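You operate a simulated robot arm through the tools that you are given. There is no shell and no other tool.

You run a simulated robot arm. Do the job below in one go: nothing can be reset, and whatever is moved stays where it is left.

JOB
Fit the alloy piston in the red cylinder and clamp the end cap down under the yoke bar.
Fine: swing the bar back over the cap, then tighten the blue yoke knob. Advice, not checked: the knob presses the cap with 60 N, fingers off the cap. Set down upright: red end cap.

The check looks at the end state, three seconds after you hand in, the way a careful person would. Anything else that was tipped, shoved, dropped, spilled or broken makes it a failure. A push-on lid holds only when it is set on centred and level and pressed home; a screw cap is set on level and turned clockwise until tight.

ROBOT AND FRAMES
A 6-joint arm with a two-finger parallel gripper, fixed in place. Base frame: the origin is on the floor under the middle of its stand, x ahead of it, y to its left, z up; the work surface is at about z = 880. Lengths are in mm, angles in rad, forces in N, time in s.
With the tool pointing down near the work surface it reaches from about 360 to 860 mm from the base axis. Its first joint turns from -2.007 to 2.007 rad. Payload 3.43 kg.
Tool frame: the origin (TCP) lies between the finger pads and is the grasp point; the fingertips stand 34 mm ahead of it; z points along the fingers, y is the line along which they close. Largest opening 128 mm; finger width 24, thickness 12; the body of the gripper, 48 by 130 mm, starts 96 mm behind the TCP.
Orientation is told as [roll, pitch, yaw] about the base's x, y, z axes, in that order, counted from this pose: with the fingers straight down and closing along the base's y, the tool's x points along the base's -x, its y along +y and its z along -z.

CONTROLS
- The arm moves only by the tool play_rows. Its argument "motion" is a list of rows, each a list of 7 numbers: the shift along the tool's x, y, z in units of 25 mm (1.0 is 25 mm), then the turn, a rotation vector about the tool's x, y, z in units of 4 degrees (1.0 is 4 degrees), then the opening in per cent of the stroke, from 0 (shut) to 100 (fully open). In form: [[x, y, z, wx, wy, wz, gripper], ...]. A call has 1 to 20 rows; each row shifts and turns the commanded pose from where the row before left it, along the tool's axes as they then stand. A call with a number of a shift or a turn outside -1 to 1 is refused whole. Each row takes 0.2 s and may step no farther than 50 mm and 0.15 rad from the row before; otherwise, or with a gripper value out of range, the whole call is refused. A pose out of reach is approached as far as the arm can. The call stops where the force on the tool passes 40 N (or 10 N more than at its start, if that is more) or the arm is blocked; 0.2 s more then pass. Each finger travels about 108 mm/s and halts on what it meets, pressing with about 24 N; the grip force reading is that of the motor and also rises with nothing between the fingers. The clock runs only during rows and for 0.2 s after the last one: add rows that do not move to give the fingers time. It gives the time, the measured TCP pose, the force on the tool (base axes), the opening and the grip force at its end, in the units of the frame above (readings bear some noise), with the torque about the TCP (base axes, N m) and any sound that the robot's microphone picked up, and new pictures: "show" is both (left out), scene, wrist or none.
- Cameras (640 x 400 px; columns grow to the right, rows downward): "scene" is fixed at [400.4, 498.3, 1510.6]; the picture's right is [-0.63, 0.78, 0.00], its down [0.69, 0.56, -0.46] and it looks along [-0.36, -0.29, -0.89] (base axes); focal length 214 px, centre (320, 200). "wrist" rides on the gripper at [76, -11, -160] in the tool frame; the picture's right is [0.15, 0.99, 0.00], its down [-0.88, 0.13, -0.46] and it looks along [-0.45, 0.07, 0.89] (tool axes); focal length 234 px, centre (320, 200).
- move_column(by): moves the trunk up (or, below 0, down) by that many mm; the arm rides with it, the base frame stays. It gives what a move gives, with no picture.
- pixel_to_xyz(camera, pixels): for up to 12 pixels [column, row] of the newest picture of that camera ("zoom" is the newest enlarged one), the place [x, y, z] in the base frame of the surface seen there, good to about 2 mm. No time passes.
- zoom(camera, box): a new picture of the part [left, top, right, bottom] of that camera's present view, enlarged. No time passes.
- sign_off(): hands the job in; it is judged then, once.

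Unless the task says otherwise, let go and move clear before handing in.

The tools are called as name(argument=value, ...) on one line, values as JSON. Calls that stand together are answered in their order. play_rows: Moves the arm, as the interface text tells. Its arguments: {"type":"object","properties":{"motion":{"type":"array"},"show":{"type":"string","enum":["both","scene","wrist","none"]}},"required":["motion"]} The other tools are called the same way: move_column (by) moves the trunk up or down; pixel_to_xyz (camera, pixels) gives the place of the surface under pixels of a picture; zoom (camera, box) takes an enlarged picture of a part of a camera's view; sign_off () hands the job in.

At the start:

```text
clock: 0.0
eef_pos: [311.4, 475.3, 1298.5]
tool_rot: [-0.003, -0.001, 0.0]
force: [-0.7, 0.2, 0.6]
ft_torque: [0.0, 0.0, -0.01]
grip_width: 127.8
grasp_force: 0.2
trunk travel left (down, up): [-700.0, 90.0]
```

scene: 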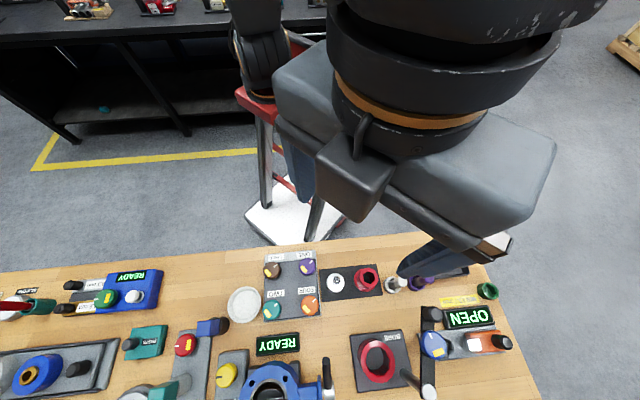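
wrist: 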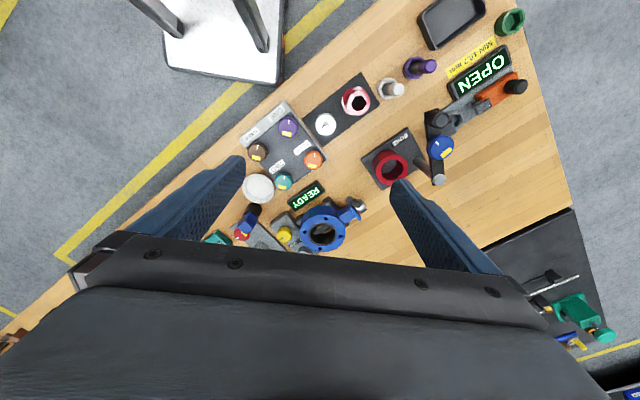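

The wrist picture shows a red cylinder near (392,168), a yoke with a blue knob near (440,148), and possible pistons and caps near (325,125), (392,88) and (420,67). I will zoom in before moving anything.

zoom(camera="wrist", box=[350, 0, 550, 200])

zoom(camera="scene", box=[320, 250, 540, 400])

zoom(camera="wrist", box=[230, 80, 400, 220])

```text
2.00 times, centred on (450, 100) of wrist
```

zoom: 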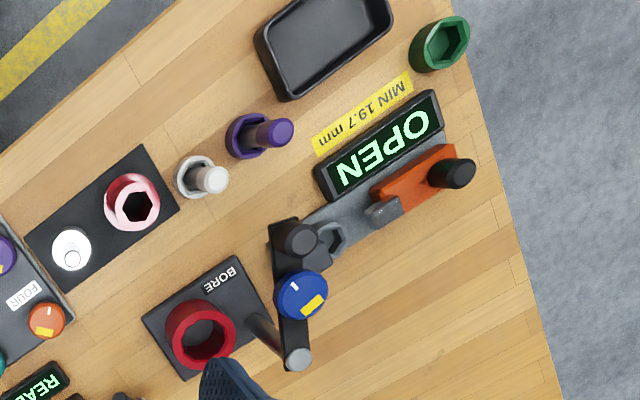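

```text
2.67 times, centred on (430, 325) of scene
```

zoom: 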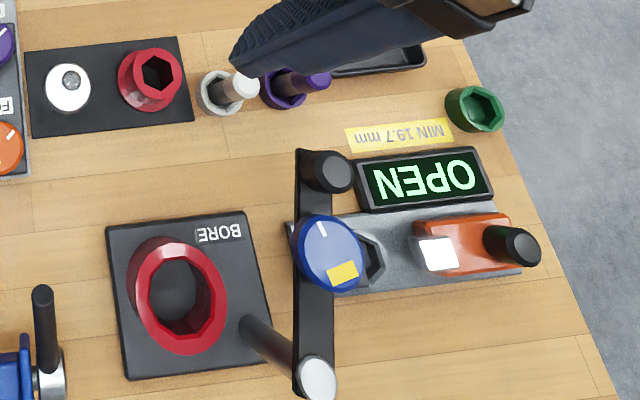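

```text
2.86 times, centred on (315, 150) of wrist
```

zoom: 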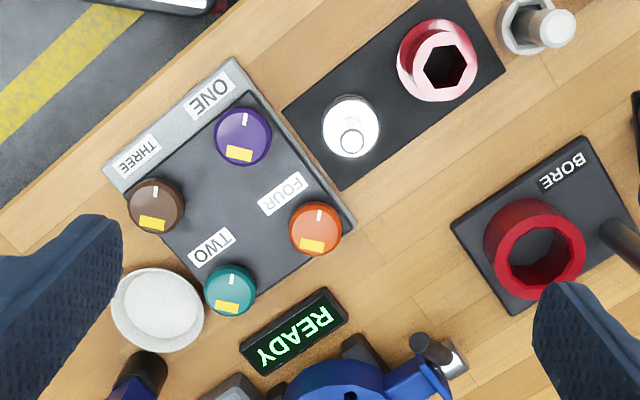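

The cylinder stands on the BORE plate, the yoke bar is swung aside, and a black plate holds a silver part and a red part with a hex recess. I'll measure where these are.

pixel_to_xyz(camera="wrist", pixels=[[325, 124], [355, 101], [346, 96], [391, 170], [392, 153], [441, 148], [437, 179], [437, 120], [394, 89], [428, 67], [415, 185], [340, 150]])

pixel_to_xyz(camera="scene", pixels=[[343, 280], [366, 278], [374, 275], [378, 350], [374, 377], [432, 345], [427, 392], [432, 309], [394, 280], [422, 280], [412, 370], [360, 290]])

```text
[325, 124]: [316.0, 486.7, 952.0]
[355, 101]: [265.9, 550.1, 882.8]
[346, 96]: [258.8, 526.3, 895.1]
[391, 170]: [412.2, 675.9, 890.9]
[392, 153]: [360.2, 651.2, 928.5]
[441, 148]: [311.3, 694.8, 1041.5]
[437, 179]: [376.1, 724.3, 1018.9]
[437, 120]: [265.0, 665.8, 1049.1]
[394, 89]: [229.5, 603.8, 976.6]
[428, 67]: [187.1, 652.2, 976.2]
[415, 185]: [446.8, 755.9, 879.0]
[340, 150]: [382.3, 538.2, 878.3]
```

```text
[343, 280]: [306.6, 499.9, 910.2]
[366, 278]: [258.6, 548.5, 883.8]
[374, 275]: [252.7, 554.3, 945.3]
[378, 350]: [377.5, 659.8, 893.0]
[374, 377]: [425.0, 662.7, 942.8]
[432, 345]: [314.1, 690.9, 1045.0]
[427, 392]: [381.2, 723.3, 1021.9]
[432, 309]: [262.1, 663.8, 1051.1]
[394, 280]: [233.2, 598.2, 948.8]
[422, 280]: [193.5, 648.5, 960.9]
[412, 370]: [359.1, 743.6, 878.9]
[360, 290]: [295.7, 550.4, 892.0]
```

The yoke post top is at about (379,724,1020), with the knob at about (313,692,1043) and the bar's grip end at about (263,665,1050). The silver part is at about (310,493) and the red part at about (256,540). I'll come lower and closer for a better look at those two.

play_rows(motion=[[0.47, 0.1, 0.95, 0, 0, 0, 100], [0.47, 0.1, 0.95, 0, 0, 0, 100], [0.47, 0.1, 0.95, 0, 0, 0, 100], [0.47, 0.1, 0.95, 0, 0, 0, 100], [0.47, 0.1, 0.95, 0, 0, 0, 100], [0.47, 0.1, 0.95, 0, 0, 0, 100]])

```text
clock: 1.4
eef_pos: [241.5, 487.2, 1156.5]
tool_rot: [0.002, 0.0, 0.0]
force: [0.6, -0.1, -0.8]
ft_torque: [0.05, -0.04, -0.02]
grip_width: 127.9
grasp_force: 0.0
trunk travel left (down, up): [-700.0, 90.0]
```

scene: 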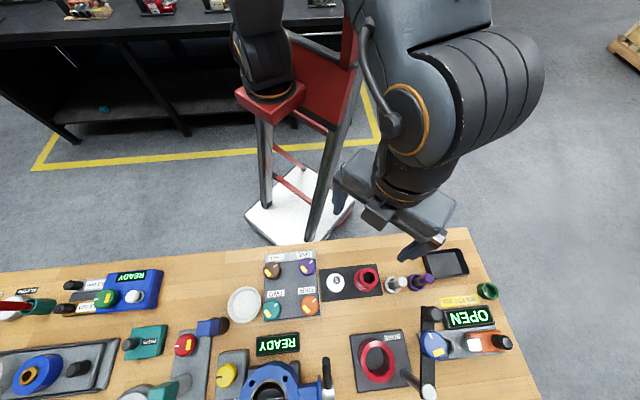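
wrist: 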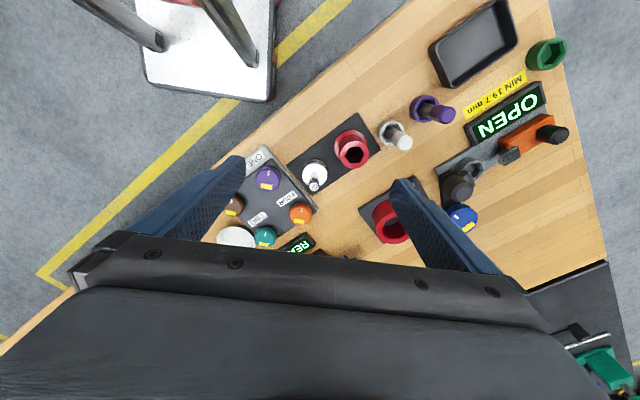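

The silver part shows a small feature on top around (315,180), so I'm zooming on both parts.

zoom(camera="wrist", box=[270, 90, 430, 230])

zoom(camera="scene", box=[310, 250, 410, 320])

zoom(camera="scene", box=[340, 290, 540, 400])

```text
2.86 times, centred on (350, 160) of wrist
```

zoom: 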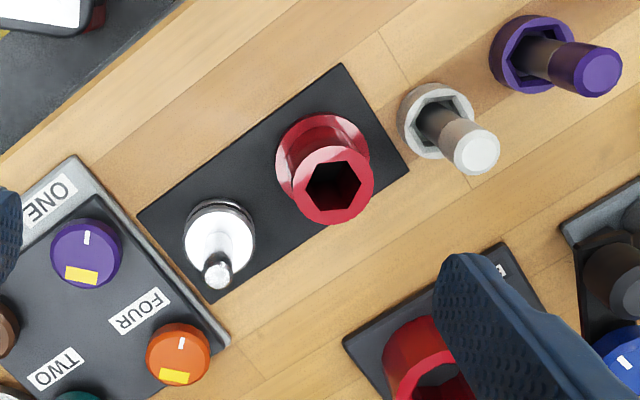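

```text
5.71 times, centred on (360, 285) of scene
```

zoom: 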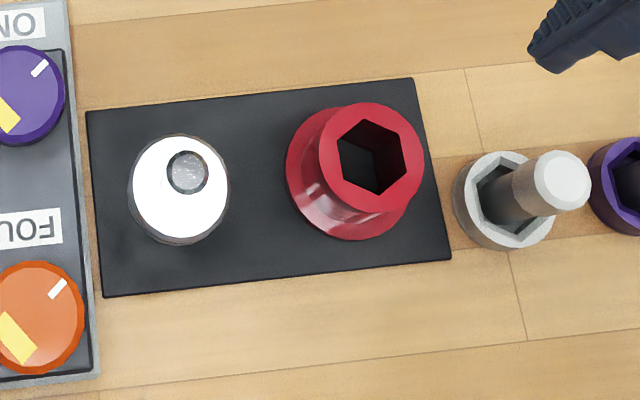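

```text
3.20 times, centred on (440, 345) of scene
```

zoom: 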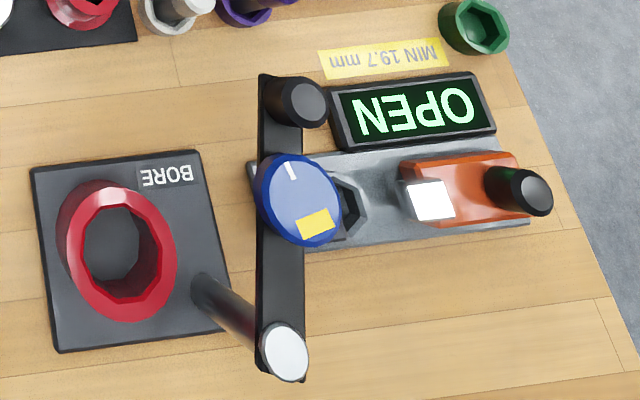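

The silver part is a disc with an upright rod, which should be the alloy piston. The red flanged boss with a hex hole should be the end cap. I'll probe their outlines on a scene zoom to get sizes.

zoom(camera="scene", box=[310, 250, 410, 320])

pixel_to_xyz(camera="zoom", pixels=[[187, 172], [187, 157], [177, 180], [135, 190], [225, 190], [178, 230], [160, 145], [178, 238], [330, 130], [415, 170], [372, 205], [330, 175]])

pixel_to_xyz(camera="zoom", pixels=[[372, 155], [310, 200], [293, 165], [345, 235], [385, 225], [325, 118], [372, 112], [95, 120], [412, 85], [445, 255], [110, 290], [300, 190]])

```text
5.71 times, centred on (360, 285) of scene
```

zoom: 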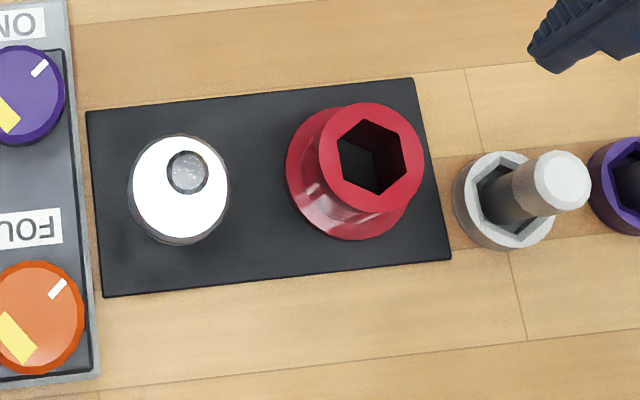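

```text
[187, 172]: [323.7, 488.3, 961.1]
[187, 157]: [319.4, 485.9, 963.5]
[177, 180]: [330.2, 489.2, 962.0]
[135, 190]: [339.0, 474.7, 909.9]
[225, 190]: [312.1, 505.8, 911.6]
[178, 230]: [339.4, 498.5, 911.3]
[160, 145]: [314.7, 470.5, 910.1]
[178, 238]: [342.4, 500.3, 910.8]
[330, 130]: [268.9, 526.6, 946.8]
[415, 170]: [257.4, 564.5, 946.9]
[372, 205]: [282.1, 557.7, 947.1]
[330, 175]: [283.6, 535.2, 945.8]
```

```text
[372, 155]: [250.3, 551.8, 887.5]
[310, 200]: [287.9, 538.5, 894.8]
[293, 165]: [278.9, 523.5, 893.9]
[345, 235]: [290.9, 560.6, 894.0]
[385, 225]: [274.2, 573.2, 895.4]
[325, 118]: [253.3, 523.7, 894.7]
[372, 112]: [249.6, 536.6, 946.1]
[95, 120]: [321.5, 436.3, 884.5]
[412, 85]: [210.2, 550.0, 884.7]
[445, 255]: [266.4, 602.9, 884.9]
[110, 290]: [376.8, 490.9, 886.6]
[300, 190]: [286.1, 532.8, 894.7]
```

The piston disc is about 41 mm across (top z≈910), with the rod top at z≈962 near (325,488). The cap has a flange about 56 mm across and a boss about 42 mm across, with its top at z≈946 near (267,547). Next I'll shift over the cylinder and yoke, staying above them, for a clear look.

play_rows(motion=[[-0.2, 0.9, -0.2, 0, 0, 0, 100], [-0.2, 0.9, -0.2, 0, 0, 0, 100], [-0.2, 0.9, 0, 0, 0, 0, 100], [-0.2, 0.9, 0, 0, 0, 0, 100], [-0.2, 0.9, 0, 0, 0, 0, 100], [-0.2, 0.9, 0, 0, 0, 0, 100], [-0.2, 0.9, 0, 0, 0, 0, 100]])

```text
clock: 3.0
eef_pos: [276.8, 647.6, 1164.8]
tool_rot: [0.001, 0.001, -0.001]
force: [0.4, 1.0, -0.4]
ft_torque: [0.02, -0.01, 0.04]
grip_width: 127.9
grasp_force: 0.0
trunk travel left (down, up): [-700.0, 90.0]
```

scene: 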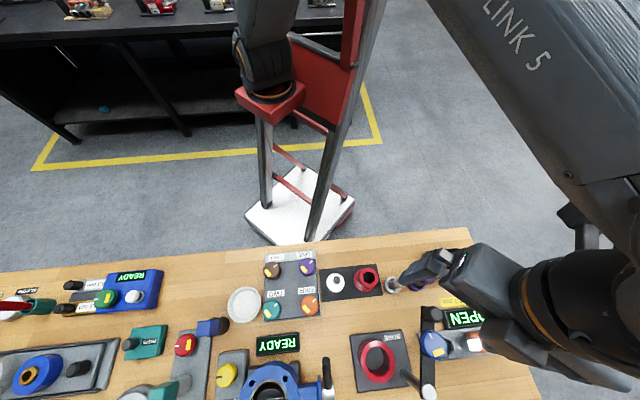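
wrist: 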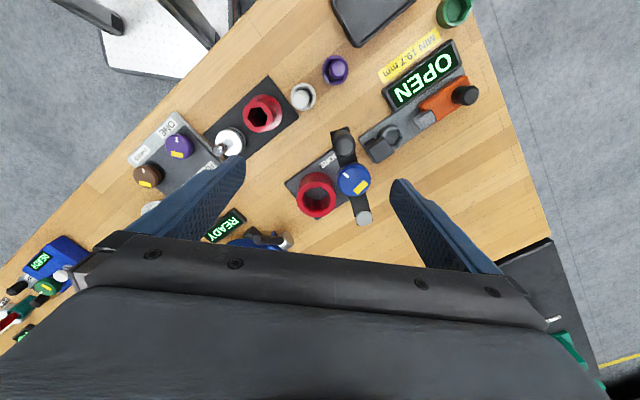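

zoom(camera="wrist", box=[270, 110, 410, 240])

zoom(camera="scene", box=[340, 300, 460, 400])

```text
3.08 times, centred on (340, 175) of wrist
```

zoom: 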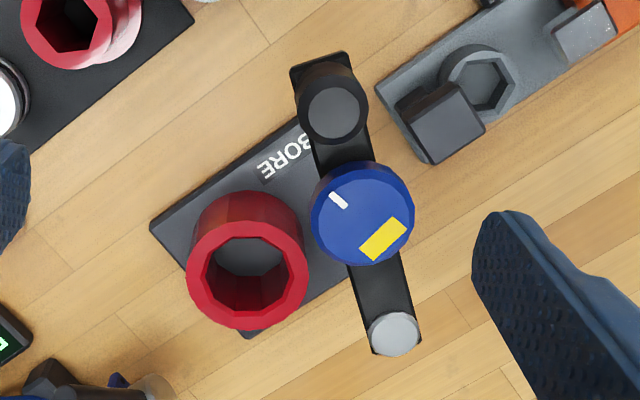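

```text
4.00 times, centred on (400, 350) of scene
```

zoom: 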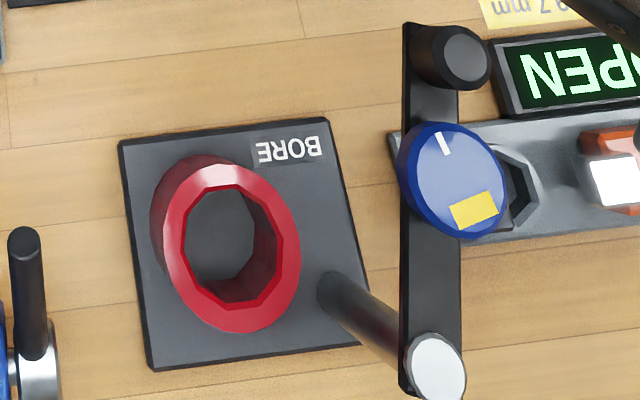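

The cylinder has a polygonal rim and an open bore. I'll probe the rim's inner and outer edges, the bore floor, the bar, the knob and the post on this scene zoom.

pixel_to_xyz(camera="zoom", pixels=[[174, 240], [294, 250], [230, 172], [235, 326], [182, 290], [285, 195], [190, 190], [285, 300], [232, 183], [280, 225], [180, 238], [215, 235]])

pixel_to_xyz(camera="zoom", pixels=[[435, 370], [465, 52], [455, 175], [450, 130], [495, 195], [430, 300], [408, 300], [456, 300], [425, 110], [405, 30], [410, 385], [340, 285]])

pixel_to_xyz(camera="wrist", pixels=[[312, 198], [325, 170], [345, 145], [352, 180], [365, 219], [363, 200], [298, 190], [336, 203]])

```text
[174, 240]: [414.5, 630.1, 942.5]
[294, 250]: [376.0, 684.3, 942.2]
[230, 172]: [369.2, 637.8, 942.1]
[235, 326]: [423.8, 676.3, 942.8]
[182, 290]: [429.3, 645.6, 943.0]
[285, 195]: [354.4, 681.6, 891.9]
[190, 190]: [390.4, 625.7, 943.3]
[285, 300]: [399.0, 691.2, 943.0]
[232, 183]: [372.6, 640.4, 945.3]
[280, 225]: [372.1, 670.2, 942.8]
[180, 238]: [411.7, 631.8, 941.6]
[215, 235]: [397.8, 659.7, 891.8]
```

```text
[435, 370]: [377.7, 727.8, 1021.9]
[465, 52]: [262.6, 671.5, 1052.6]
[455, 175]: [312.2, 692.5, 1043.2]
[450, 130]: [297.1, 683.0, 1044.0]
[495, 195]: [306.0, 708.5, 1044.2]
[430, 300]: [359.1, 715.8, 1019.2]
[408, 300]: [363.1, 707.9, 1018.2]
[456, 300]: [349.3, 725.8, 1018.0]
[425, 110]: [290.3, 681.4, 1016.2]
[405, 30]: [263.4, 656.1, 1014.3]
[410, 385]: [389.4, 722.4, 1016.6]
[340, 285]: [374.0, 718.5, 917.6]
```

```text
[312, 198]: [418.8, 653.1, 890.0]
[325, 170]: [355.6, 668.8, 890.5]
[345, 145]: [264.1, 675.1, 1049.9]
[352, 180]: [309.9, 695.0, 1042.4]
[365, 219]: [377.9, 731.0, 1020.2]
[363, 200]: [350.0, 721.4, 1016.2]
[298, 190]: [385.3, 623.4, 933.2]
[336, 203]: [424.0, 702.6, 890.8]
```

Rim top is at z≈942.7, the bore floor at z≈891.8, and the bar top at about 1018. I need tighter diameters and centres, so I'll zoom hard on the cylinder rim first.

zoom(camera="scene", box=[350, 335, 420, 387])

```text
7.69 times, centred on (385, 361) of scene
```

zoom: 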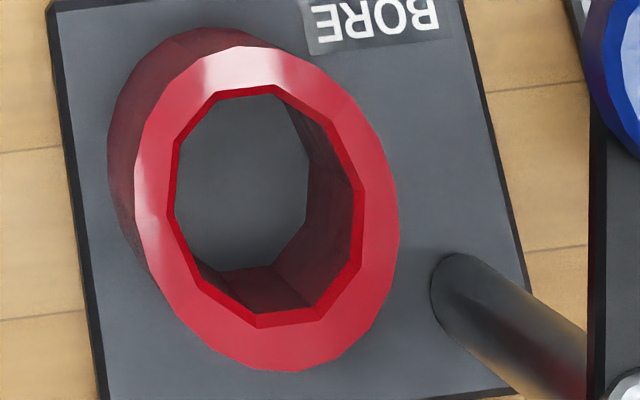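

pixel_to_xyz(camera="zoom", pixels=[[216, 92], [172, 140], [164, 212], [202, 278], [257, 328], [327, 312], [361, 262], [366, 184], [325, 120], [274, 84]])

pixel_to_xyz(camera="zoom", pixels=[[233, 50], [165, 95], [137, 190], [160, 275], [225, 350], [300, 368], [365, 325], [395, 240], [375, 145], [315, 70]])

pixel_to_xyz(camera="zoom", pixels=[[240, 180], [200, 220], [260, 130], [250, 260], [180, 170], [300, 200]])

```text
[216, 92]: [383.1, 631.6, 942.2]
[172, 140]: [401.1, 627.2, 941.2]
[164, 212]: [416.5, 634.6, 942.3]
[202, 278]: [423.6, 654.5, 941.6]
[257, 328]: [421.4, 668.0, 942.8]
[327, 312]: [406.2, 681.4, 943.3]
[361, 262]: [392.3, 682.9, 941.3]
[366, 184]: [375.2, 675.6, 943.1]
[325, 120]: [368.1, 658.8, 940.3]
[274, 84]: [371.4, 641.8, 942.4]
```

```text
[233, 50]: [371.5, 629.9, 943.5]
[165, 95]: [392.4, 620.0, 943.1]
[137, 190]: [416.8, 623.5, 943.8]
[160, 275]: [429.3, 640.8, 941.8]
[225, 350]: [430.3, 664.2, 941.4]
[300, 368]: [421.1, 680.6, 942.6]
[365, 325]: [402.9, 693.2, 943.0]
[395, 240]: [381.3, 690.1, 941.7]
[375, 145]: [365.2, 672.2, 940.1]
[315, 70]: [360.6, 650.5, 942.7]
```

```text
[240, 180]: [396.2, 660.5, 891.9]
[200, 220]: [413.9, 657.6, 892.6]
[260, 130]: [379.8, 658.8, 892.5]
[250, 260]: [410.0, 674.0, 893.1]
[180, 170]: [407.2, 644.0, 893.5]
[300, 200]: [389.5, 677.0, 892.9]
```

The bore's top edge is a decagon about 28 mm in radius (with a chamfer), centred near (396,656), and the outer rim is about 37 mm in radius. Now the same for the piston and cap.

zoom(camera="scene", box=[322, 265, 362, 297])

```text
12.50 times, centred on (342, 281) of scene
```

zoom: 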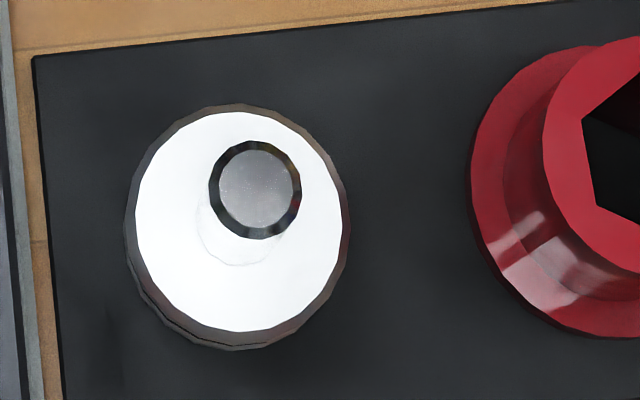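

pixel_to_xyz(camera="zoom", pixels=[[140, 200], [200, 120], [280, 115], [338, 180], [335, 260], [290, 318], [220, 328], [155, 275], [130, 220], [345, 200], [230, 342], [240, 107]])

pixel_to_xyz(camera="zoom", pixels=[[225, 170], [290, 190], [255, 155], [258, 222], [230, 210], [285, 165], [213, 185], [250, 235], [298, 190], [230, 250], [215, 215], [258, 188]])

zoom(camera="scene", box=[350, 262, 390, 294])

```text
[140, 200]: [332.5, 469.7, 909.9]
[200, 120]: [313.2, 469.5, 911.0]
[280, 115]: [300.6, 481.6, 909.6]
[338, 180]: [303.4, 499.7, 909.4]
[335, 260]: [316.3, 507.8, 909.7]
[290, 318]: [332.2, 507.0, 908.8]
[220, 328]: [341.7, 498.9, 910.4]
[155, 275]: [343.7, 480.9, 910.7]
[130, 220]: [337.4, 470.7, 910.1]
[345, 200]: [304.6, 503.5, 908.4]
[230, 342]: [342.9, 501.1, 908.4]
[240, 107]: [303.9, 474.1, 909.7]
```

```text
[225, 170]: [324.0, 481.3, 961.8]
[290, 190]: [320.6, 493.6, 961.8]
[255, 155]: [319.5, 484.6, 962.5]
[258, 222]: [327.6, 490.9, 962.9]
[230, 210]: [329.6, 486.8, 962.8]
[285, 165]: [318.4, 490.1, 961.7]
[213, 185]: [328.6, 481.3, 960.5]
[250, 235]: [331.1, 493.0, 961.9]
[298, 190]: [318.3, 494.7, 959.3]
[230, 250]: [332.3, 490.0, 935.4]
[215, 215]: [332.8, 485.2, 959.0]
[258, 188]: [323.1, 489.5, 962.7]
```

```text
12.50 times, centred on (370, 278) of scene
```

zoom: 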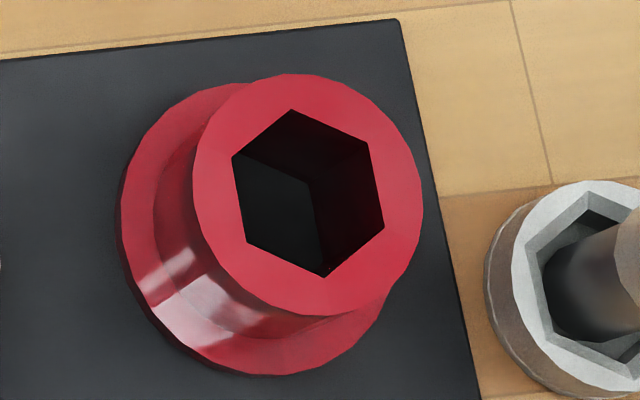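

pixel_to_xyz(camera="zoom", pixels=[[198, 170], [225, 110], [300, 79], [375, 105], [415, 180], [410, 255], [370, 300], [300, 305], [235, 262]])

pixel_to_xyz(camera="zoom", pixels=[[125, 220], [140, 150], [200, 92], [160, 310], [215, 355], [290, 368], [350, 345], [235, 88], [180, 105], [130, 250], [380, 305], [260, 330]])

pixel_to_xyz(camera="zoom", pixels=[[292, 114], [236, 158], [250, 240], [325, 273], [380, 225], [365, 146], [270, 200], [290, 230], [260, 180], [340, 200], [300, 150], [280, 240]])

```text
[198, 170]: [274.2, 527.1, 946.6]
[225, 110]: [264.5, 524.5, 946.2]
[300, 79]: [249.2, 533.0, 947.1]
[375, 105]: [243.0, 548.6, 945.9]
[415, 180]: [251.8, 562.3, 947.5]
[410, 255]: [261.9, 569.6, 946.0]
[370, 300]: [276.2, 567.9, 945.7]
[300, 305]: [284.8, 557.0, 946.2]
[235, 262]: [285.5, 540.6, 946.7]
```

```text
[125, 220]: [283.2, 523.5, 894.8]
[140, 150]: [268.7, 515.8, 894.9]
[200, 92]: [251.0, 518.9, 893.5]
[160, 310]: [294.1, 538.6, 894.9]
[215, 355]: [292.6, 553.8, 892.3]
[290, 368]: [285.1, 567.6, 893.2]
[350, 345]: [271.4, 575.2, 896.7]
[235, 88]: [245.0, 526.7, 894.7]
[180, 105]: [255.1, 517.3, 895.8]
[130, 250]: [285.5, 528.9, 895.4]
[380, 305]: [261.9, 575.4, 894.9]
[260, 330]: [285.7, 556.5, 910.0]
```

```text
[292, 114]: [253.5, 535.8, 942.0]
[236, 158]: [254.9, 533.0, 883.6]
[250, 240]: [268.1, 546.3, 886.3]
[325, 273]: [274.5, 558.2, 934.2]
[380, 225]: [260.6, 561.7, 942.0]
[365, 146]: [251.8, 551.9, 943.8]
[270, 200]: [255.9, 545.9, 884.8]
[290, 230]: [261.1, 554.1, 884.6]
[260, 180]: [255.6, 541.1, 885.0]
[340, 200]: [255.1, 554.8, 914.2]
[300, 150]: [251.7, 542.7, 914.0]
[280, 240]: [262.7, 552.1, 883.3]
```

Piston: centre about (323.2,488.4), disc about 47 mm across, rod about 16 mm across with its top at z 962. Cap: centre about (265.6,547.3), boss about 44 mm and flange about 60 mm across. I'll go back above the piston, turn the gripper so it closes clear of the pins and the bar, and narrow the opening.

play_rows(motion=[[-0.266, -0.91, 0, 0, 0, 0, 100], [-0.266, -0.91, 0, 0, 0, 0, 100], [-0.266, -0.91, 0, 0, 0, 0, 100], [-0.266, -0.91, 0, 0, 0, 0, 80], [-0.266, -0.91, 0, 0, 0, 0, 60], [-0.266, -0.91, 0, 0, 0, 0, 40], [-0.266, -0.91, 0, 0, 0, 0, 40], [0, 0, 0, 0, 0, 1, 40], [0, 0, 0, 0, 0, 1, 40], [0, 0, 0, 0, 0, 1, 40], [0, 0, 0, 0, 0, 1, 40], [0, 0, 0, 0, 0, 1, 40], [0, 0, 0, 0, 0, 1, 40], [0, 0, 0, 0, 0, 1, 40], [0, 0, 0, 0, 0, 1, 40], [0, 0, 0, 0, 0, 1, 40], [0, 0, 0, 0, 0, 1, 40], [0, 0, 0, 0, 0, 1, 40], [0, 0, 0, 0, 0, 1, 40], [0, 0, 0, 0, 0, 1, 40]])

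```text
clock: 7.2
eef_pos: [321.6, 487.2, 1167.1]
tool_rot: [-0.001, 0.001, -0.909]
force: [-0.1, 0.1, -0.9]
ft_torque: [-0.01, 0.02, -0.01]
grip_width: 50.9
grasp_force: 0.0
trunk travel left (down, up): [-700.0, 90.0]
```

scene: 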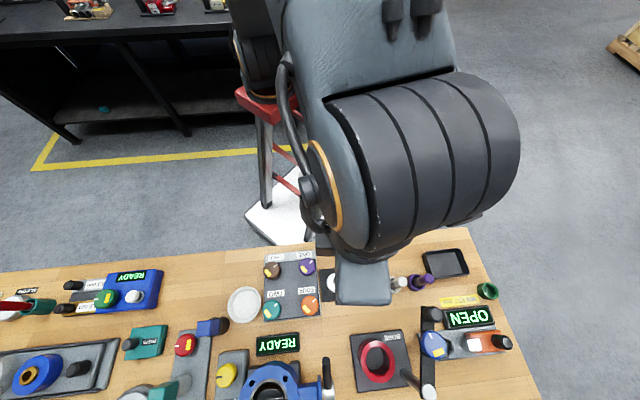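
wrist: 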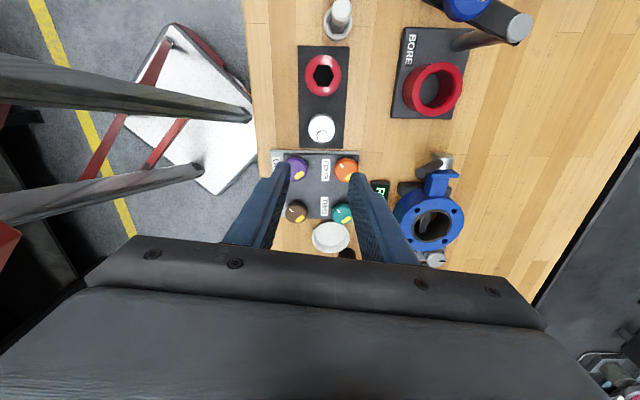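

The gripper now closes along about 38°. The piston rod shows at about (321,125) in the wrist view, so I'll cross-check positions from this viewpoint.

zoom(camera="wrist", box=[290, 40, 360, 160])

```text
3.33 times, centred on (325, 100) of wrist
```

zoom: 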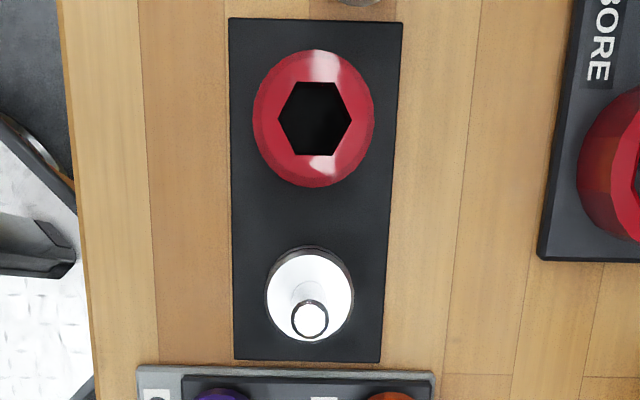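

pixel_to_xyz(camera="zoom", pixels=[[297, 320], [322, 320], [310, 306], [310, 332], [270, 290], [350, 290], [310, 257], [285, 325], [338, 322], [309, 319]])

pixel_to_xyz(camera="zoom", pixels=[[263, 120], [360, 120], [312, 78], [312, 170], [275, 90], [347, 150], [345, 90], [280, 155], [313, 55], [257, 110], [370, 105], [313, 185]])

```text
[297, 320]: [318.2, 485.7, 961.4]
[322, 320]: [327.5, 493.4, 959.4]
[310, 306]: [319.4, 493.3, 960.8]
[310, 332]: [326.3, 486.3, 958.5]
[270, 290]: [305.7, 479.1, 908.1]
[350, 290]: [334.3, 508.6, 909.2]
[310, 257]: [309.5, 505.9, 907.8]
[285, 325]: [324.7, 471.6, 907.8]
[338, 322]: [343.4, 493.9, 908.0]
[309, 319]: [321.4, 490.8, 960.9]
```

```text
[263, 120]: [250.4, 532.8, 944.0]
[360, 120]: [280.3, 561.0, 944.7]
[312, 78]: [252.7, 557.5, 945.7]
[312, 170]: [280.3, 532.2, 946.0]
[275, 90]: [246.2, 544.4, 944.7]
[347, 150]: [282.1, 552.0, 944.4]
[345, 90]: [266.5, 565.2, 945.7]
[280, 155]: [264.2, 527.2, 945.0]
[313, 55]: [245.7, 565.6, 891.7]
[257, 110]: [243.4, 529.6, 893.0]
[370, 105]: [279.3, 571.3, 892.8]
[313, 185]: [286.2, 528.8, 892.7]
```

Both views agree on the piston rod at about (323.2,489) with its top at z 962. I'm descending so the fingertips overlap roughly the upper 24 mm of the rod, without closing yet.

play_rows(motion=[[0.018, 0.095, 0.975, 0, 0, 0, 40], [0, 0, 0.975, 0, 0, 0, 40], [0, 0, 0.975, 0, 0, 0, 40], [0, 0, 0.975, 0, 0, 0, 40], [0, 0, 0.975, 0, 0, 0, 40], [0, 0, 0.975, 0, 0, 0, 40], [0, 0, 0.8, 0, 0, 0, 40], [0, 0, 0.55, 0, 0, 0, 40], [0, 0, 0.3, 0, 0, 0, 40], [0, 0, 0.3, 0, 0, 0, 40], [0, 0, 0, 0, 0, 0, 40]])

```text
clock: 9.6
eef_pos: [322.8, 488.4, 972.6]
tool_rot: [0.0, 0.001, -0.908]
force: [0.2, -0.5, 0.0]
ft_torque: [-0.04, -0.02, 0.02]
grip_width: 51.2
grasp_force: 0.1
trunk travel left (down, up): [-700.0, 90.0]
```

scene: 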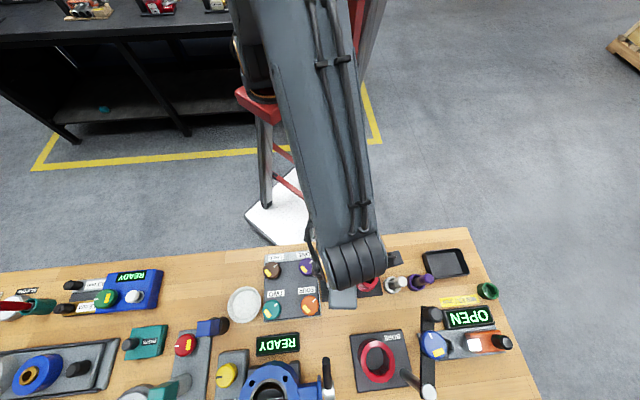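
wrist: 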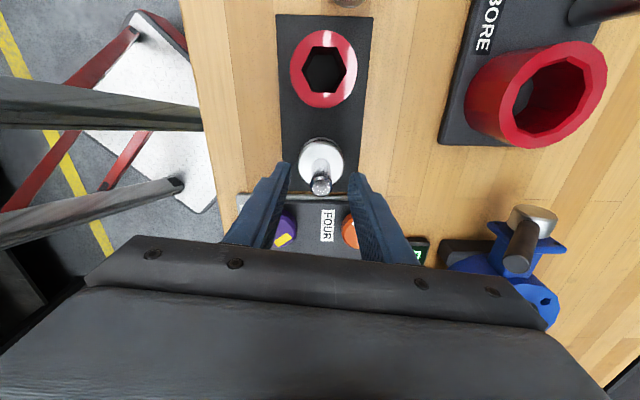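

The rod top appears near (320,183) between the fingers. I'm zooming to check how centred it is across the finger width.

zoom(camera="wrist", box=[280, 130, 360, 210])

```text
5.00 times, centred on (320, 170) of wrist
```

zoom: 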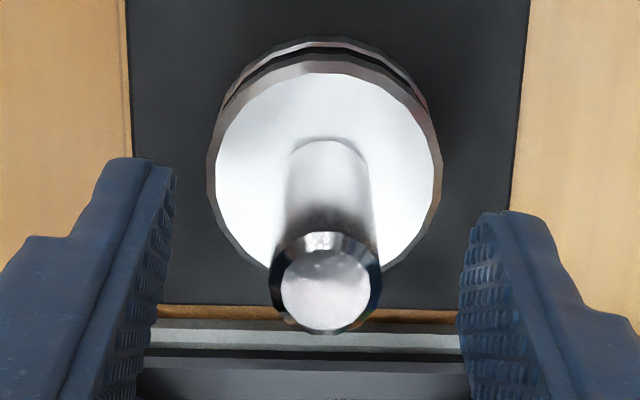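

pixel_to_xyz(camera="zoom", pixels=[[325, 290], [285, 290], [365, 290], [325, 255], [325, 325], [220, 170], [437, 170], [325, 65]])

```text
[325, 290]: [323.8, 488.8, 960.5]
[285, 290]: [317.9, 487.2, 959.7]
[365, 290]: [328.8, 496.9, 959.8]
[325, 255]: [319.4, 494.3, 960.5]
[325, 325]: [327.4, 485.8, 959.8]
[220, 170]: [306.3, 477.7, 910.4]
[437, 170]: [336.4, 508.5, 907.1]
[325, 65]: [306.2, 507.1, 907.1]
```

The rod centre is at about (323.4,491), roughly 2 mm off the TCP. I'll make a small correction and close on the rod.

play_rows(motion=[[0.06, 0.07, 0, 0, 0, 0, 40], [0, 0, 0, 0, 0, 0, 40], [0, 0, 0, 0, 0, 0, 25], [0, 0, 0, 0, 0, 0, 0], [0, 0, 0, 0, 0, 0, 0], [0, 0, 0, 0, 0, 0, 0], [0, 0, 0, 0, 0, 0, 0]], show="wrist")

```text
clock: 11.2
eef_pos: [322.4, 490.1, 971.8]
tool_rot: [0.0, 0.001, -0.907]
force: [-1.3, -1.4, -0.3]
ft_torque: [-0.1, 0.04, -0.03]
grip_width: 17.3
grasp_force: 23.9
trunk travel left (down, up): [-700.0, 90.0]
```

wrist: 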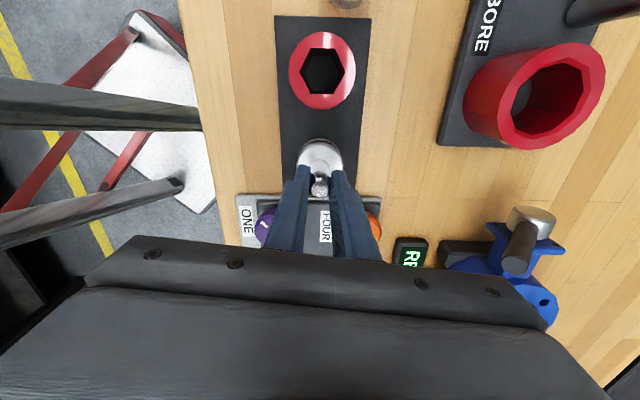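

The grip is holding on the 17.3 mm rod at 24 N. I'm lifting 100 mm straight up.

play_rows(motion=[[0, 0, -0.3, 0, 0, 0, 0], [0, 0, -0.7, 0, 0, 0, 0], [0, 0, -1, 0, 0, 0, 0], [0, 0, -1, 0, 0, 0, 0], [0, 0, -1, 0, 0, 0, 0], [0, 0, 0, 0, 0, 0, 0]])

```text
clock: 12.6
eef_pos: [326.7, 490.4, 1071.9]
tool_rot: [0.0, -0.001, -0.907]
force: [-0.3, 0.1, -1.3]
ft_torque: [-0.04, -0.03, -0.01]
grip_width: 17.6
grasp_force: 24.2
trunk travel left (down, up): [-700.0, 90.0]
```

scene: 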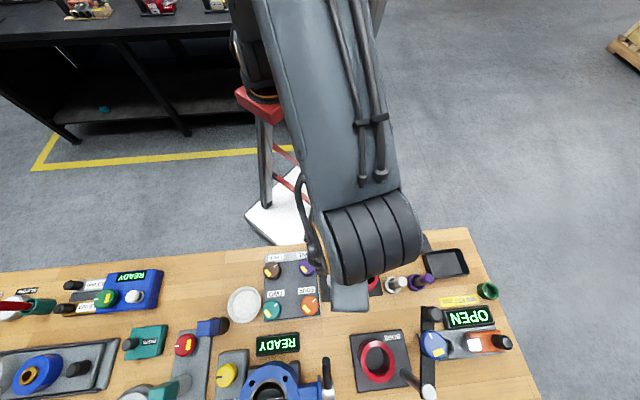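
wrist: 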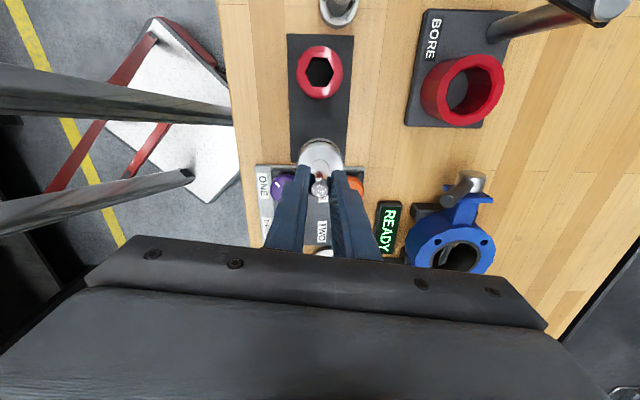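

The piston came up with the gripper. I'll check how it hangs relative to the TCP before going to the cylinder.

zoom(camera="wrist", box=[280, 120, 360, 210])

```text
4.44 times, centred on (320, 165) of wrist
```

zoom: 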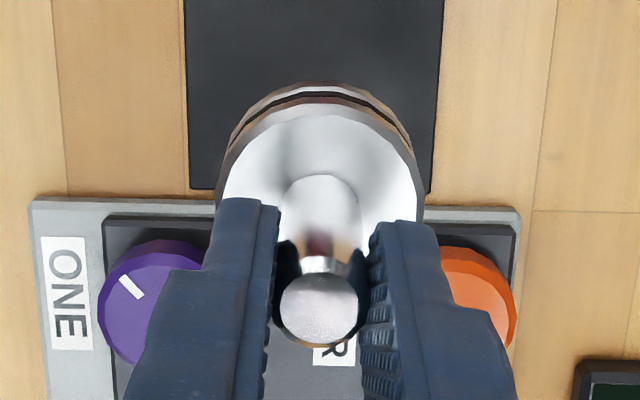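

pixel_to_xyz(camera="zoom", pixels=[[318, 310], [318, 278], [318, 342], [285, 308], [352, 308], [320, 120], [225, 180], [415, 180], [250, 150], [390, 145], [318, 102], [320, 130]])

```text
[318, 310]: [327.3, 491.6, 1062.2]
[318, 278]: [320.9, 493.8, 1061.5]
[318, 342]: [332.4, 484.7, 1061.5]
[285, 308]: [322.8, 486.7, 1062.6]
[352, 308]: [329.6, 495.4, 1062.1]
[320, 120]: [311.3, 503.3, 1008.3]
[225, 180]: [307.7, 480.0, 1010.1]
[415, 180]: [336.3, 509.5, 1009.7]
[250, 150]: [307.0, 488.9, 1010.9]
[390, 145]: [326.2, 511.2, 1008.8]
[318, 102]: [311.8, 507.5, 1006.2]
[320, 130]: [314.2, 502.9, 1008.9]
```

The rod is centred on the TCP and hangs straight. I'm moving over the bore centre at about (396.3,656), staying at this height.

play_rows(motion=[[0.5, 0.897, 0, 0, 0, 0, 0], [0.5, 0.897, 0, 0, 0, 0, 0], [0.5, 0.897, 0, 0, 0, 0, 0], [0.5, 0.897, 0, 0, 0, 0, 0], [0.5, 0.897, 0, 0, 0, 0, 0], [0.5, 0.897, 0, 0, 0, 0, 0], [0.5, 0.897, 0, 0, 0, 0, 0], [0, 0, 0, 0, 0, 0, 0], [0, 0, 0, 0, 0, 0, 0]])

```text
clock: 14.6
eef_pos: [390.8, 656.4, 1071.4]
tool_rot: [0.001, 0.0, -0.907]
force: [-0.5, -1.2, -1.7]
ft_torque: [-0.02, 0.01, -0.02]
grip_width: 17.6
grasp_force: 23.6
trunk travel left (down, up): [-700.0, 90.0]
```

scene: 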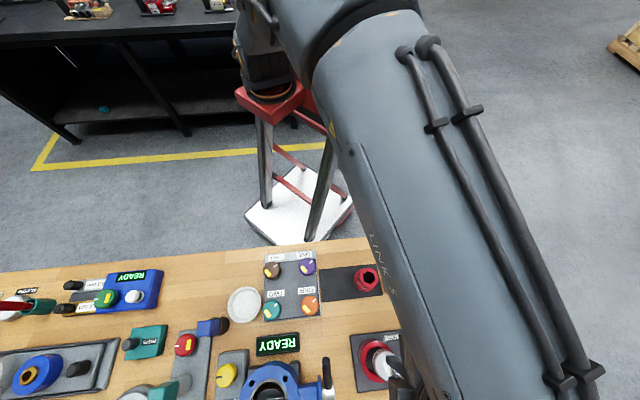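
wrist: 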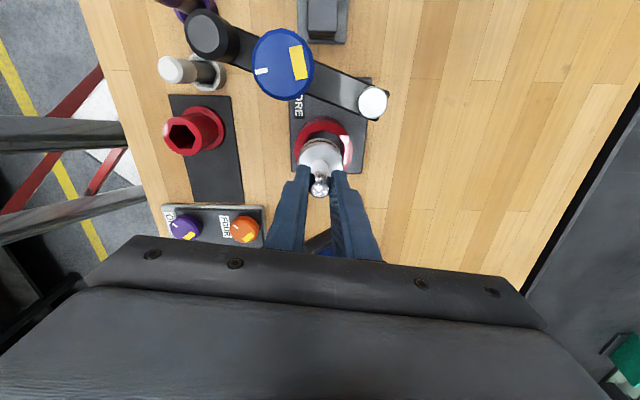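

The reading says (390.8,656.4), about 5 mm short in x. I'll take another reading and compare the rod and the rim in the same wrist picture.

play_rows(motion=[[0, 0, 0, 0, 0, 0, 0], [0, 0, 0, 0, 0, 0, 0]], show="wrist")

zoom(camera="wrist", box=[270, 90, 380, 210])

```text
clock: 15.2
eef_pos: [390.5, 657.4, 1070.7]
tool_rot: [-0.001, 0.0, -0.906]
force: [-0.2, 0.8, -2.1]
ft_torque: [0.01, 0.0, -0.02]
grip_width: 17.5
grasp_force: 23.6
trunk travel left (down, up): [-700.0, 90.0]
```

wrist: 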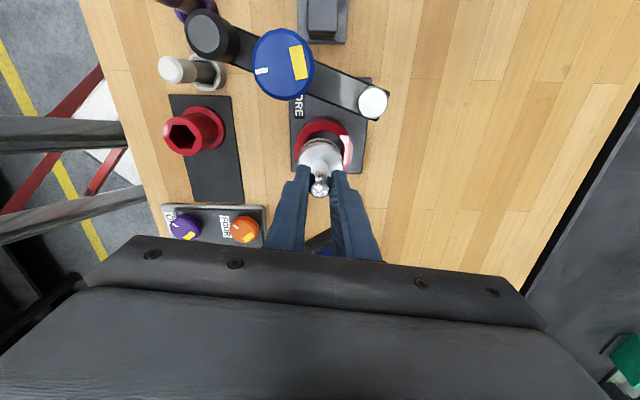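

```text
3.33 times, centred on (325, 150) of wrist
```

zoom: 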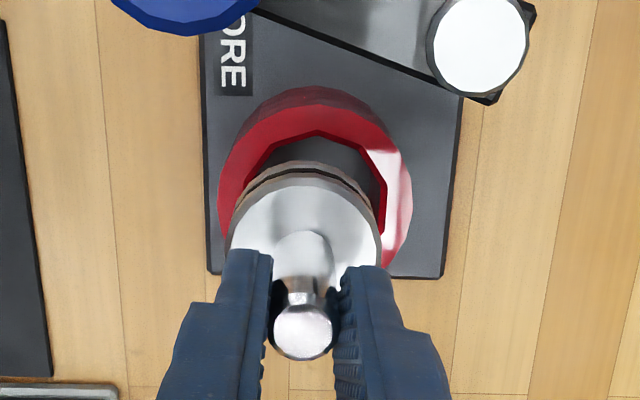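

pixel_to_xyz(camera="zoom", pixels=[[303, 308], [303, 355], [277, 332], [330, 332], [304, 332], [224, 190], [230, 165], [265, 125], [315, 105], [365, 125], [400, 170], [405, 215]])

pixel_to_xyz(camera="zoom", pixels=[[320, 134], [280, 146], [250, 180], [362, 150], [382, 190], [378, 225], [395, 250], [222, 220], [232, 240], [375, 250], [235, 215], [304, 190]])

```text
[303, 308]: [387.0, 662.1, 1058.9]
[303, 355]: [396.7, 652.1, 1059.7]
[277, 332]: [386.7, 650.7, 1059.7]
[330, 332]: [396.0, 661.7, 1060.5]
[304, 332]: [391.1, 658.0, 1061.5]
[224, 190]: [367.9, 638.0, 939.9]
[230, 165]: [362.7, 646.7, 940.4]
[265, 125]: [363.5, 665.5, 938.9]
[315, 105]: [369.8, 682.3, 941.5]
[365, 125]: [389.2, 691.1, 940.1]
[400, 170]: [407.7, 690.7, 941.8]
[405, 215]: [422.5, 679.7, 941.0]
```

```text
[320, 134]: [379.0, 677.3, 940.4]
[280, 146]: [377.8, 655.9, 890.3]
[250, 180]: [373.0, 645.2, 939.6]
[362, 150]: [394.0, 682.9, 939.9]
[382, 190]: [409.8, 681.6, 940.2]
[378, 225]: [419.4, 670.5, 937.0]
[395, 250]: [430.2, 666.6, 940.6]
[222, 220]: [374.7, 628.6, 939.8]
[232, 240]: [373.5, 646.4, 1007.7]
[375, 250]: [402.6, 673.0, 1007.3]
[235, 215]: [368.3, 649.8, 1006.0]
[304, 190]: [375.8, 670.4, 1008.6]
```

Rod centre is about (391.4,656.8), against a bore centre of about (396.6,656.2). I'm correcting by about 5 mm and lowering to just above the rim to recheck.

play_rows(motion=[[-0.155, 0.153, 0, 0, 0, 0, 0], [0, 0, 0.6, 0, 0, 0, 0], [0, 0, 0.7, 0, 0, 0, 0], [0, 0, 0, 0, 0, 0, 0], [0, 0, 0, 0, 0, 0, 0]], show="both")

zoom(camera="wrist", box=[270, 90, 380, 210])

zoom(camera="scene", box=[340, 320, 440, 400])

```text
clock: 16.4
eef_pos: [398.9, 655.9, 1038.7]
tool_rot: [0.0, 0.0, -0.908]
force: [0.4, -0.5, -2.7]
ft_torque: [0.0, -0.01, -0.02]
grip_width: 17.5
grasp_force: 23.6
trunk travel left (down, up): [-700.0, 90.0]
```

scene: 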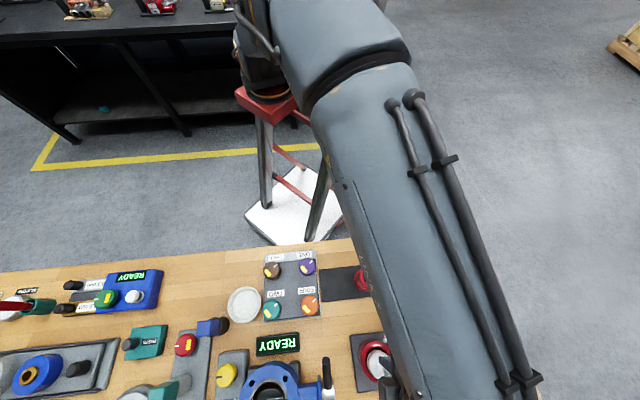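
wrist: 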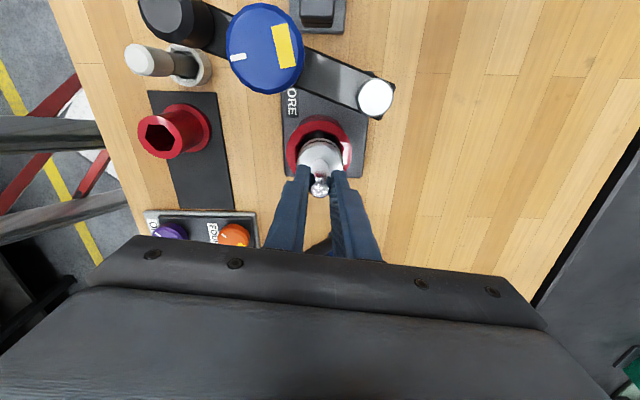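

```text
3.33 times, centred on (325, 150) of wrist
```

zoom: 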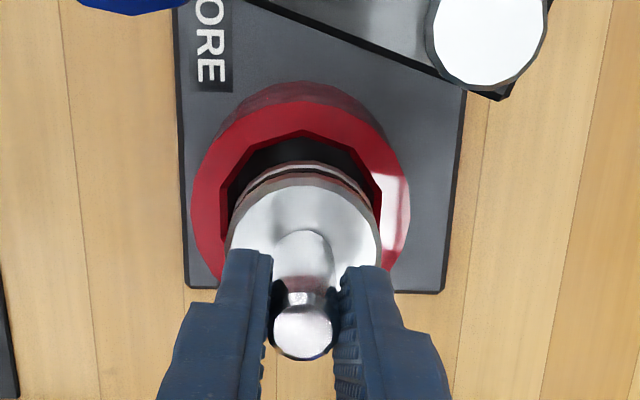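

```text
5.00 times, centred on (390, 360) of scene
```

zoom: 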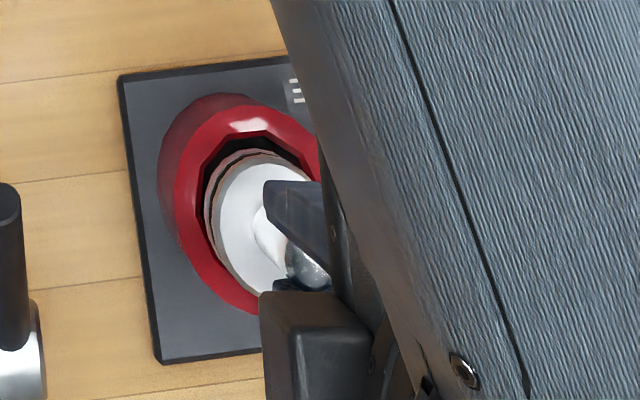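

zoom(camera="wrist", box=[270, 90, 380, 210])

pixel_to_xyz(camera="zoom", pixels=[[303, 308], [303, 355], [277, 332], [330, 332], [205, 250], [198, 190], [235, 130], [300, 105], [360, 130], [400, 185], [403, 230], [195, 220]])

pixel_to_xyz(camera="zoom", pixels=[[300, 133], [247, 152], [220, 195], [223, 230], [355, 155], [381, 205], [233, 240], [240, 210], [304, 190], [370, 220], [376, 250], [260, 195]])

```text
3.33 times, centred on (325, 150) of wrist
```

zoom: 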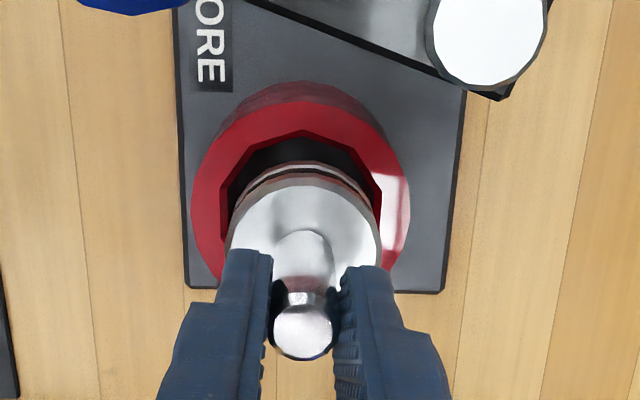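

```text
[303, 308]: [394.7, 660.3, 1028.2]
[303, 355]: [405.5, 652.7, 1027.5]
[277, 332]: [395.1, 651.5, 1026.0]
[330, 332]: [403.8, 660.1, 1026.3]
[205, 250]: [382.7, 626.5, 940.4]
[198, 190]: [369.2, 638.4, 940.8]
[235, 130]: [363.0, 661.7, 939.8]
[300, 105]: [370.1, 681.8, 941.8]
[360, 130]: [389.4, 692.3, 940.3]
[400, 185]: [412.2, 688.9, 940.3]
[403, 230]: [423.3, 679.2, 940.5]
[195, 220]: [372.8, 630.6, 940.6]
```

```text
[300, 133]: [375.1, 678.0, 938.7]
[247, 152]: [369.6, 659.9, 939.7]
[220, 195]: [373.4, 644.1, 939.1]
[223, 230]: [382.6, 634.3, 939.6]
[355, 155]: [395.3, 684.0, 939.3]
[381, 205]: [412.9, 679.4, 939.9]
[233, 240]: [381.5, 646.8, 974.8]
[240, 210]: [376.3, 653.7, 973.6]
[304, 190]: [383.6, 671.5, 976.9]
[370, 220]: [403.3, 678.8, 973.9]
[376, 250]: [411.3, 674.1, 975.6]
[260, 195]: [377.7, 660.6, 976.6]
```

Rod centre is at about (399.4,656), about 3 mm past the bore centre of (396.5,656.5). I'll correct it and lower the piston slowly into the bore, stopping short of the floor.

play_rows(motion=[[0.085, -0.076, 0, 0, 0, 0, 0], [0, 0, 0, 0, 0, 0, 0], [0, 0, 0.3, 0, 0, 0, 0], [0, 0, 0.3, 0, 0, 0, 0], [0, 0, 0.3, 0, 0, 0, 0], [0, 0, 0.3, 0, 0, 0, 0], [0, 0, 0.3, 0, 0, 0, 0], [0, 0, 0, 0, 0, 0, 0]], show="both")

zoom(camera="wrist", box=[270, 90, 380, 210])

```text
clock: 18.2
eef_pos: [396.1, 657.4, 1002.4]
tool_rot: [-0.002, 0.0, -0.906]
force: [0.4, -0.6, -1.7]
ft_torque: [-0.02, 0.0, 0.02]
grip_width: 17.6
grasp_force: 24.1
trunk travel left (down, up): [-700.0, 90.0]
```

scene: 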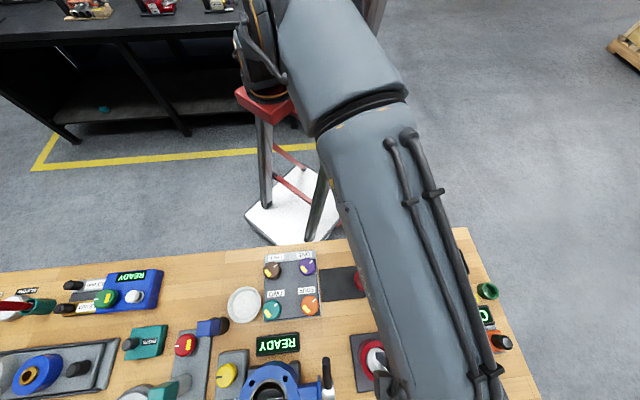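
wrist: 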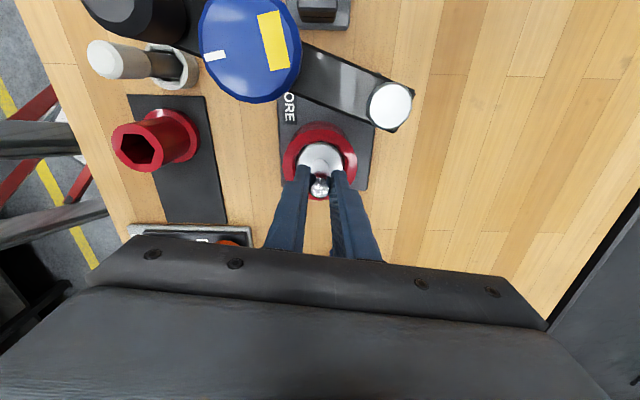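

```text
3.33 times, centred on (325, 150) of wrist
```

zoom: 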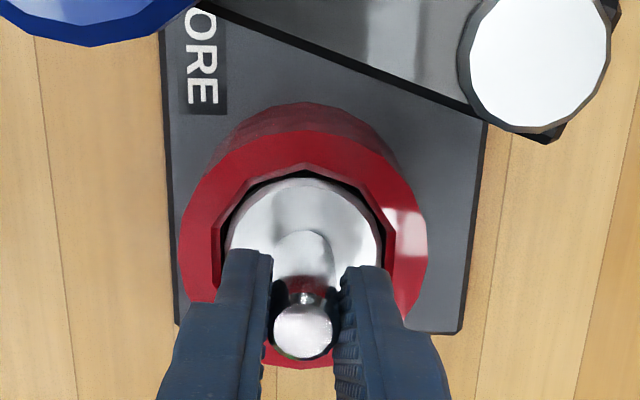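

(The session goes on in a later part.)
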